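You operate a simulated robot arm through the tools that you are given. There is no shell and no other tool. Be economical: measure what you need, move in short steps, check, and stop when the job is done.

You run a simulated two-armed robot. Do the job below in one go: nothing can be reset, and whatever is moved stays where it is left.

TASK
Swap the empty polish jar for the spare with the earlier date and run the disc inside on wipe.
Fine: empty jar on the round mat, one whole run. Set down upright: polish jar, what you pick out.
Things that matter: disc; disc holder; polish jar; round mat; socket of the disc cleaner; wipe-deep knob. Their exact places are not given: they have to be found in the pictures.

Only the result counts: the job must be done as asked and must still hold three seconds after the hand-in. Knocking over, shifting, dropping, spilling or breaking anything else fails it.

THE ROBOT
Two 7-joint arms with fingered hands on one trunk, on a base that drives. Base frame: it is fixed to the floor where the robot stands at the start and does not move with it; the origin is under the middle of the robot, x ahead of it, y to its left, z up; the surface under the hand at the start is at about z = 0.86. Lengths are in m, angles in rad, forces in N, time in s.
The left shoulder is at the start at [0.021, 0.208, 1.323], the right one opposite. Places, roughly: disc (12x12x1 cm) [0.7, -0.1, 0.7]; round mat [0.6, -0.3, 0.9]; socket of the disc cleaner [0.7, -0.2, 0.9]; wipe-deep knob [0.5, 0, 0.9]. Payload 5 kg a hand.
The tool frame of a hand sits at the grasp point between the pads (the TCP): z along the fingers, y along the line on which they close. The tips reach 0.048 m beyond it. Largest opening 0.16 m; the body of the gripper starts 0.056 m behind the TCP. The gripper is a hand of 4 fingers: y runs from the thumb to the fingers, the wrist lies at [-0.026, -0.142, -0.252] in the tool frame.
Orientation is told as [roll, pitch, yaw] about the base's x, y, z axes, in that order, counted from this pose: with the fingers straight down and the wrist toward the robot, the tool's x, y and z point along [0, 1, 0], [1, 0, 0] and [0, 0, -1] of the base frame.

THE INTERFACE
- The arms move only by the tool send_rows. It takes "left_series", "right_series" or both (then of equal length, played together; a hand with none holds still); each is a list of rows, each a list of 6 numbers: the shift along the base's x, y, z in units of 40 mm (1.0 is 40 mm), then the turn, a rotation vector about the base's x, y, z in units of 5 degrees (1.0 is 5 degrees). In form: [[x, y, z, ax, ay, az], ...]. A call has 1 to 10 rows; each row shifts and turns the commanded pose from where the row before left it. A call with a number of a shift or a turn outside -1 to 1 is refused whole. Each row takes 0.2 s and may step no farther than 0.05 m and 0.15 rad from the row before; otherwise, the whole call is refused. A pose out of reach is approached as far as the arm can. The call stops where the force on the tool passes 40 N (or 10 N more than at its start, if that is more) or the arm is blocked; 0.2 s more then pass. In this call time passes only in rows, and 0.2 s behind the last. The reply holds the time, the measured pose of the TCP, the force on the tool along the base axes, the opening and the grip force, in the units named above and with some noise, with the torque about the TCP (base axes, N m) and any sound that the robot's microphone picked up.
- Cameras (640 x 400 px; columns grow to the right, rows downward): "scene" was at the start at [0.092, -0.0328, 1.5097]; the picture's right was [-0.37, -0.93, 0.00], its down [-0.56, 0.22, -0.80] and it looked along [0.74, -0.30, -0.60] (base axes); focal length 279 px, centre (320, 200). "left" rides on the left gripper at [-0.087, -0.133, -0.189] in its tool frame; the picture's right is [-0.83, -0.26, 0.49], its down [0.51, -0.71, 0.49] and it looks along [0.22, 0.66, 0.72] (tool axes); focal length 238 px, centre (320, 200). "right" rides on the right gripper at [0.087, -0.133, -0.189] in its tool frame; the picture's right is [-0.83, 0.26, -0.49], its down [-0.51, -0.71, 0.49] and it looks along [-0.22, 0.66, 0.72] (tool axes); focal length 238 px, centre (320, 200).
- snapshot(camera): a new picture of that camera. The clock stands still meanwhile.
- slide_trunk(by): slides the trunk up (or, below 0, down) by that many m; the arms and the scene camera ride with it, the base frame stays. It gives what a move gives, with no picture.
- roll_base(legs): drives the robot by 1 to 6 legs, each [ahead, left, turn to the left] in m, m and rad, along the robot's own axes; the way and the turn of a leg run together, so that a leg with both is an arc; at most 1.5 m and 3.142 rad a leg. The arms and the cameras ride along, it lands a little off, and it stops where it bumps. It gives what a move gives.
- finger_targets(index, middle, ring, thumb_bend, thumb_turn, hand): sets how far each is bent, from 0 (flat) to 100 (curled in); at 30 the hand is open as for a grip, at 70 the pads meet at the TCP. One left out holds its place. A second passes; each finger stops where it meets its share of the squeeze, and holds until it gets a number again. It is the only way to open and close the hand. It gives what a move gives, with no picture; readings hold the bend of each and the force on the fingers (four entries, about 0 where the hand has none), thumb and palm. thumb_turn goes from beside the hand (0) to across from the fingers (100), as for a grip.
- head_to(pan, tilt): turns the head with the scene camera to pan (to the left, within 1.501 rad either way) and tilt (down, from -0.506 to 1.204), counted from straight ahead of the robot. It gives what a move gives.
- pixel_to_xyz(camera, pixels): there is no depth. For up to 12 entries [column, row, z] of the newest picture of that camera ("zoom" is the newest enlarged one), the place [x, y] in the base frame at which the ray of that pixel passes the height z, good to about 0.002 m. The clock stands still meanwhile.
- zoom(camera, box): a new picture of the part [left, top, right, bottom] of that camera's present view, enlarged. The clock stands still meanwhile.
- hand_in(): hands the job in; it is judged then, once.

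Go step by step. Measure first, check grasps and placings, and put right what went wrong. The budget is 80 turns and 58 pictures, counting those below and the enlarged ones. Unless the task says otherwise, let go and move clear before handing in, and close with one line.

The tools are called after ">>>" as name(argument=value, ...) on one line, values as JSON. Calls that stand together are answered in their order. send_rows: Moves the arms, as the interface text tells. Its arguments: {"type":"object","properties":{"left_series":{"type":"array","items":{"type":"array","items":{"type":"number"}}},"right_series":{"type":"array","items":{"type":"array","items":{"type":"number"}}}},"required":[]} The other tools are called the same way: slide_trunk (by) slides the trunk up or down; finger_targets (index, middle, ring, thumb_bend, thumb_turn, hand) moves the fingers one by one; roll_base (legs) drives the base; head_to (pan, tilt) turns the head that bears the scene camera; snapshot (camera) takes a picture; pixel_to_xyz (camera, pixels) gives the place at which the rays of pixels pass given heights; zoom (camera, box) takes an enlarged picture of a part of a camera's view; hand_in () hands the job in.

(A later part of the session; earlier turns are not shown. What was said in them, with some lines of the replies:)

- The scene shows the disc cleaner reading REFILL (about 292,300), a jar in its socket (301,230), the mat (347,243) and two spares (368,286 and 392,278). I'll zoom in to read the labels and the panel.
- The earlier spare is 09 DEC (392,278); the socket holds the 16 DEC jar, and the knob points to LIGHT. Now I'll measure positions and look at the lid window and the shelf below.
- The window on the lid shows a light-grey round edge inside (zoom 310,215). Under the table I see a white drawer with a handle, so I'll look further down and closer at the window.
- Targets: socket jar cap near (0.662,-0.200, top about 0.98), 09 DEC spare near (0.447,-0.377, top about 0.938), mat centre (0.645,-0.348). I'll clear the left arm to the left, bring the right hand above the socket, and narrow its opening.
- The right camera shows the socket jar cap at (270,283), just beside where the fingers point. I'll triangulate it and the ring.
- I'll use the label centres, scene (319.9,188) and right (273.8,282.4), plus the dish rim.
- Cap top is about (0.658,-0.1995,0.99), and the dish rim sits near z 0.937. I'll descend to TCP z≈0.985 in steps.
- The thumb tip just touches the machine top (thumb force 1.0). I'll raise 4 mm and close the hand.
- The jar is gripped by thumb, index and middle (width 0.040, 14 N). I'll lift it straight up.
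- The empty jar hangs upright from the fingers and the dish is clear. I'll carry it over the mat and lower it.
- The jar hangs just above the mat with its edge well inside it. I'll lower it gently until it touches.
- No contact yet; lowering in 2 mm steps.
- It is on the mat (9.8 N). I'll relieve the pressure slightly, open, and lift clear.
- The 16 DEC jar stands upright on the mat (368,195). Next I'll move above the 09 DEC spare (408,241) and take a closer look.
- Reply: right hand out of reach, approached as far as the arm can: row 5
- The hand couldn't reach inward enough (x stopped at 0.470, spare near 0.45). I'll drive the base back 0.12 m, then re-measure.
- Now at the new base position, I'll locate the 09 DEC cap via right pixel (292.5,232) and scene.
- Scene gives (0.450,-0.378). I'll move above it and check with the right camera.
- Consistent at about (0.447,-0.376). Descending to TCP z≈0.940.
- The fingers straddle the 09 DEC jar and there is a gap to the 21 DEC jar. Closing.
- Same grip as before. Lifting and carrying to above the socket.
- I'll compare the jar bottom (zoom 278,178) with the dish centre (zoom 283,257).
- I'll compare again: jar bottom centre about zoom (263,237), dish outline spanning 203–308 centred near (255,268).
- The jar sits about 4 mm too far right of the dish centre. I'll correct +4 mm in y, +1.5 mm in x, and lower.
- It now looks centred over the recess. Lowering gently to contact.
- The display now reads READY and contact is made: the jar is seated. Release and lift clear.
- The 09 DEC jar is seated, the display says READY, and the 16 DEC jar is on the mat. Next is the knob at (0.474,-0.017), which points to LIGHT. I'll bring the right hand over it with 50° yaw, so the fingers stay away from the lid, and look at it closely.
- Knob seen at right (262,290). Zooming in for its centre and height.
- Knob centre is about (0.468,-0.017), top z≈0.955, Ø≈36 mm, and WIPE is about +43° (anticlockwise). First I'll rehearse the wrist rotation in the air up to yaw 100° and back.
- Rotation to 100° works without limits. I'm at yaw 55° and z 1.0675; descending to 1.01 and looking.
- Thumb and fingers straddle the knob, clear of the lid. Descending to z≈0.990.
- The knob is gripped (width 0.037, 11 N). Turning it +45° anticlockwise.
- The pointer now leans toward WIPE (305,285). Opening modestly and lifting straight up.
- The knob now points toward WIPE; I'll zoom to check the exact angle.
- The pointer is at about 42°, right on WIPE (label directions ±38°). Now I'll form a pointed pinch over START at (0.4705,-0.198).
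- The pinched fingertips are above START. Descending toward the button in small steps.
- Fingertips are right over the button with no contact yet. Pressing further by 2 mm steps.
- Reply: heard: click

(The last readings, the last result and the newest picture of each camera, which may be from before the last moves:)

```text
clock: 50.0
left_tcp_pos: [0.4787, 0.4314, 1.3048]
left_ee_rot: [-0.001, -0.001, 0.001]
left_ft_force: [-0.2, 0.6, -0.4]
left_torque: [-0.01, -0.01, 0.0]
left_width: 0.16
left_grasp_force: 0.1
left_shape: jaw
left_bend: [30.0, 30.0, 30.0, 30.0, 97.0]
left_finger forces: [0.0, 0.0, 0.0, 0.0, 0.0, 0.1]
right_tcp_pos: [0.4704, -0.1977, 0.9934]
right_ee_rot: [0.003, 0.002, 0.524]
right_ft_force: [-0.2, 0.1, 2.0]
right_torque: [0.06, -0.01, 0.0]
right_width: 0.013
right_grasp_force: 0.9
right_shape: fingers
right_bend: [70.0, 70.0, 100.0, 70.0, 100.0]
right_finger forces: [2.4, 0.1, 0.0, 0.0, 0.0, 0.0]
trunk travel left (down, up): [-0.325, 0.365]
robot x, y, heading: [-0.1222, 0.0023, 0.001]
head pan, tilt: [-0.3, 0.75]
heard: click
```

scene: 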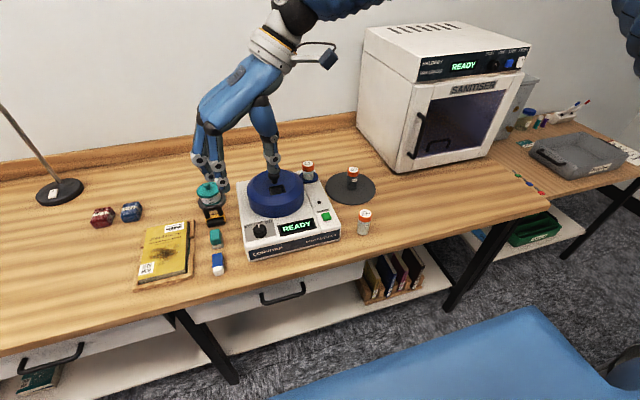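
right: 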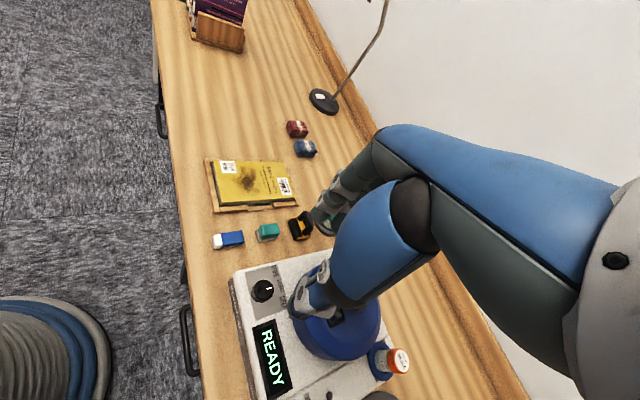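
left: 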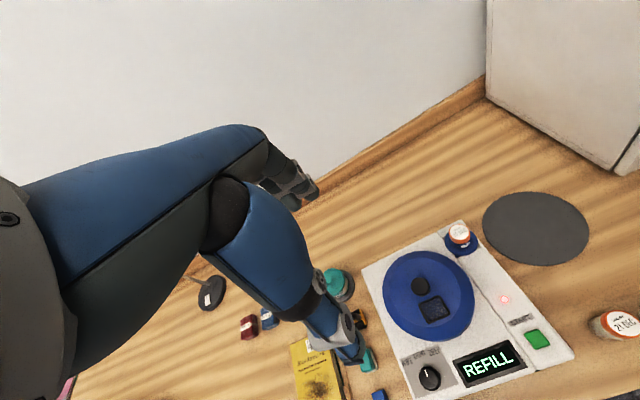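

A click was heard: the button took. Lifting clear and checking the display.

>>> send_rows(right_series=[[0, 0, 0.5, 0, 0, 0], [0, 0, 1, 0, 0, 0], [0, 0, 1, 0, 0, 0], [0, 0, 1, 0, 0, 0], [0, -0.8, 0.5, 0, 0, 0]])

>>> zoom(camera="scene", box=[230, 150, 370, 255])

```text
clock: 51.2
left_tcp_pos: [0.4777, 0.4287, 1.3068]
left_ee_rot: [0.003, -0.002, 0.001]
left_ft_force: [0.2, -1.5, 1.3]
left_torque: [0.22, -0.05, 0.06]
left_width: 0.1597
left_grasp_force: 0.1
left_shape: jaw
left_bend: [30.0, 30.0, 30.0, 30.0, 97.0]
left_finger forces: [0.0, 0.0, 0.0, 0.0, 0.0, 0.0]
right_tcp_pos: [0.4699, -0.2312, 1.1528]
right_ee_rot: [0.004, 0.004, 0.523]
right_ft_force: [-0.9, -1.5, -0.4]
right_torque: [0.2, -0.05, 0.02]
right_width: 0.0133
right_grasp_force: 0.0
right_shape: fingers
right_bend: [70.0, 70.0, 100.0, 70.0, 100.0]
right_finger forces: [0.0, 0.1, 0.1, 0.0, 0.0, 0.1]
trunk travel left (down, up): [-0.325, 0.365]
robot x, y, heading: [-0.1236, 0.0019, 0.0]
head pan, tilt: [-0.3, 0.75]
```

```text
3.81 times, centred on (300, 202) of scene
```

zoom: 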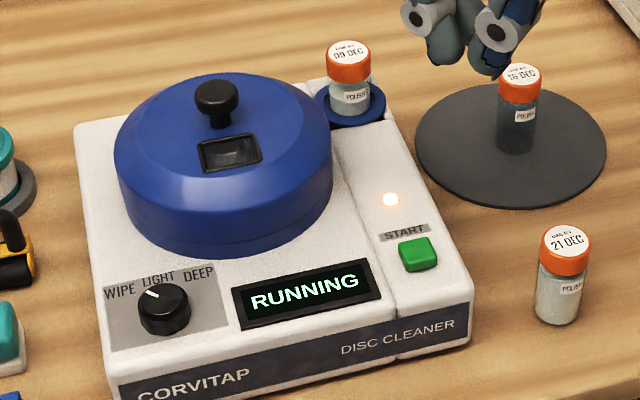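

It reads RUNNING with the pointer at WIPE. Waiting for the run to finish, moving the hand aside meanwhile.

>>> send_rows(right_series=[[0, -0.5, 0.3, 0, 0, 0], [0, -0.5, 0.3, 0, 0, 0], [0, -0.5, 0.3, 0, 0, 0], [0, 0, 0, 0, 0, 0], [0, 0, 0, 0, 0, 0], [0, 0, 0, 0, 0, 0], [0, 0, 0, 0, 0, 0], [0, 0, 0, 0, 0, 0], [0, 0, 0, 0, 0, 0], [0, 0, 0, 0, 0, 0]])

>>> send_rows(right_series=[[0, 0, 0, 0, 0, 0], [0, 0, 0, 0, 0, 0], [0, 0, 0, 0, 0, 0], [0, 0, 0, 0, 0, 0], [0, 0, 0, 0, 0, 0], [0, 0, 0, 0, 0, 0], [0, 0, 0, 0, 0, 0], [0, 0, 0, 0, 0, 0], [0, 0, 0, 0, 0, 0], [0, 0, 0, 0, 0, 0]])

>>> send_rows(right_series=[[0, 0, 0, 0, 0, 0], [0, 0, 0, 0, 0, 0], [0, 0, 0, 0, 0, 0], [0, 0, 0, 0, 0, 0], [0, 0, 0, 0, 0, 0], [0, 0, 0, 0, 0, 0], [0, 0, 0, 0, 0, 0], [0, 0, 0, 0, 0, 0], [0, 0, 0, 0, 0, 0], [0, 0, 0, 0, 0, 0]])

>>> send_rows(right_series=[[0, 0, 0, 0, 0, 0], [0, 0, 0, 0, 0, 0], [0, 0, 0, 0, 0, 0], [0, 0, 0, 0, 0, 0], [0, 0, 0, 0, 0, 0], [0, 0, 0, 0, 0, 0], [0, 0, 0, 0, 0, 0], [0, 0, 0, 0, 0, 0], [0, 0, 0, 0, 0, 0], [0, 0, 0, 0, 0, 0]])

>>> zoom(camera="scene", box=[230, 150, 370, 255])

```text
clock: 53.4
left_tcp_pos: [0.4788, 0.4304, 1.3054]
left_ee_rot: [0.0, -0.002, 0.0]
left_ft_force: [0.4, -0.1, -0.7]
left_torque: [-0.07, -0.02, -0.03]
left_width: 0.1597
left_grasp_force: 0.0
left_shape: jaw
left_bend: [30.0, 30.0, 30.0, 30.0, 97.0]
left_finger forces: [0.0, 0.1, 0.0, 0.1, 0.0, 0.0]
right_tcp_pos: [0.4698, -0.291, 1.1882]
right_ee_rot: [0.003, 0.004, 0.526]
right_ft_force: [0.2, -0.1, 0.8]
right_torque: [0.0, -0.02, 0.0]
right_width: 0.0133
right_grasp_force: 0.0
right_shape: fingers
right_bend: [70.0, 70.0, 100.0, 70.0, 100.0]
right_finger forces: [0.0, 0.1, 0.0, 0.0, 0.1, 0.0]
trunk travel left (down, up): [-0.325, 0.365]
robot x, y, heading: [-0.1197, 0.0039, 0.001]
head pan, tilt: [-0.3, 0.75]
```

```text
clock: 55.6
left_tcp_pos: [0.4791, 0.4308, 1.3059]
left_ee_rot: [0.0, 0.0, 0.0]
left_ft_force: [0.4, 0.0, 0.5]
left_torque: [-0.01, -0.02, 0.01]
left_width: 0.1599
left_grasp_force: 0.0
left_shape: jaw
left_bend: [30.0, 30.0, 30.0, 30.0, 97.0]
left_finger forces: [0.1, 0.0, 0.1, 0.0, 0.0, 0.0]
right_tcp_pos: [0.4702, -0.2911, 1.1881]
right_ee_rot: [0.002, 0.004, 0.525]
right_ft_force: [0.0, 0.1, 0.8]
right_torque: [-0.02, 0.03, -0.02]
right_width: 0.0132
right_grasp_force: 0.0
right_shape: fingers
right_bend: [70.0, 70.0, 100.0, 70.0, 100.0]
right_finger forces: [0.0, 0.1, 0.1, 0.1, 0.1, 0.0]
trunk travel left (down, up): [-0.325, 0.365]
robot x, y, heading: [-0.119, 0.0003, -0.001]
head pan, tilt: [-0.3, 0.75]
```

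```text
clock: 57.8
left_tcp_pos: [0.4797, 0.4306, 1.3043]
left_ee_rot: [-0.003, 0.0, 0.001]
left_ft_force: [-0.1, -0.8, -0.1]
left_torque: [0.0, -0.01, 0.02]
left_width: 0.1599
left_grasp_force: 0.1
left_shape: jaw
left_bend: [30.0, 30.0, 30.0, 30.0, 97.0]
left_finger forces: [0.0, 0.0, 0.0, 0.0, 0.0, 0.0]
right_tcp_pos: [0.4702, -0.2914, 1.1885]
right_ee_rot: [0.003, 0.003, 0.522]
right_ft_force: [0.5, 0.4, -0.6]
right_torque: [-0.02, -0.02, -0.01]
right_width: 0.0131
right_grasp_force: 0.0
right_shape: fingers
right_bend: [70.0, 70.0, 100.0, 70.0, 100.0]
right_finger forces: [0.1, 0.1, 0.0, 0.0, 0.0, 0.0]
trunk travel left (down, up): [-0.325, 0.365]
robot x, y, heading: [-0.1227, -0.0005, 0.001]
head pan, tilt: [-0.3, 0.75]
```

```text
clock: 60.0
left_tcp_pos: [0.4798, 0.431, 1.3059]
left_ee_rot: [0.001, 0.0, -0.001]
left_ft_force: [0.6, -0.5, -0.3]
left_torque: [-0.01, -0.02, 0.02]
left_width: 0.1596
left_grasp_force: 0.1
left_shape: jaw
left_bend: [30.0, 30.0, 30.0, 30.0, 97.0]
left_finger forces: [0.0, 0.0, 0.0, 0.0, 0.0, 0.1]
right_tcp_pos: [0.469, -0.2915, 1.1882]
right_ee_rot: [0.002, 0.004, 0.527]
right_ft_force: [-0.5, -0.7, 0.3]
right_torque: [0.01, 0.0, 0.0]
right_width: 0.0132
right_grasp_force: 0.0
right_shape: fingers
right_bend: [70.0, 70.0, 100.0, 70.0, 100.0]
right_finger forces: [0.0, 0.0, 0.0, 0.1, 0.0, 0.0]
trunk travel left (down, up): [-0.325, 0.365]
robot x, y, heading: [-0.1235, -0.0009, 0.001]
head pan, tilt: [-0.3, 0.75]
```

```text
3.81 times, centred on (300, 202) of scene
```

zoom: 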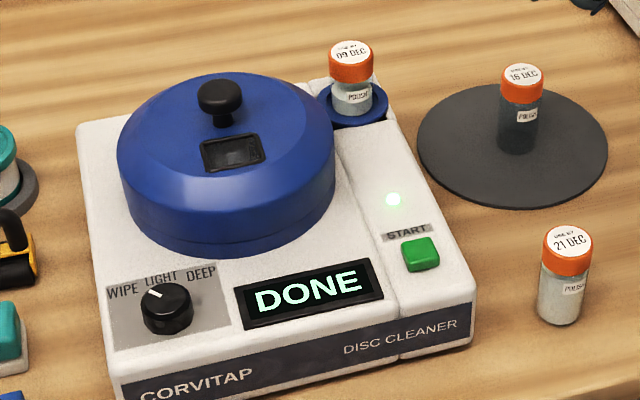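

The display reads DONE with a green light, the 09 DEC jar is seated, the empty 16 DEC jar stands on the mat, and both hands are clear. Handing in.

>>> hand_in()

```text
The job is handed in.
```

The empty 16 DEC jar now stands upright on the round mat, the 09 DEC spare is in the socket, and the cleaner did one whole run with the knob on WIPE, ending on DONE; I did not open the lid to see the disc.
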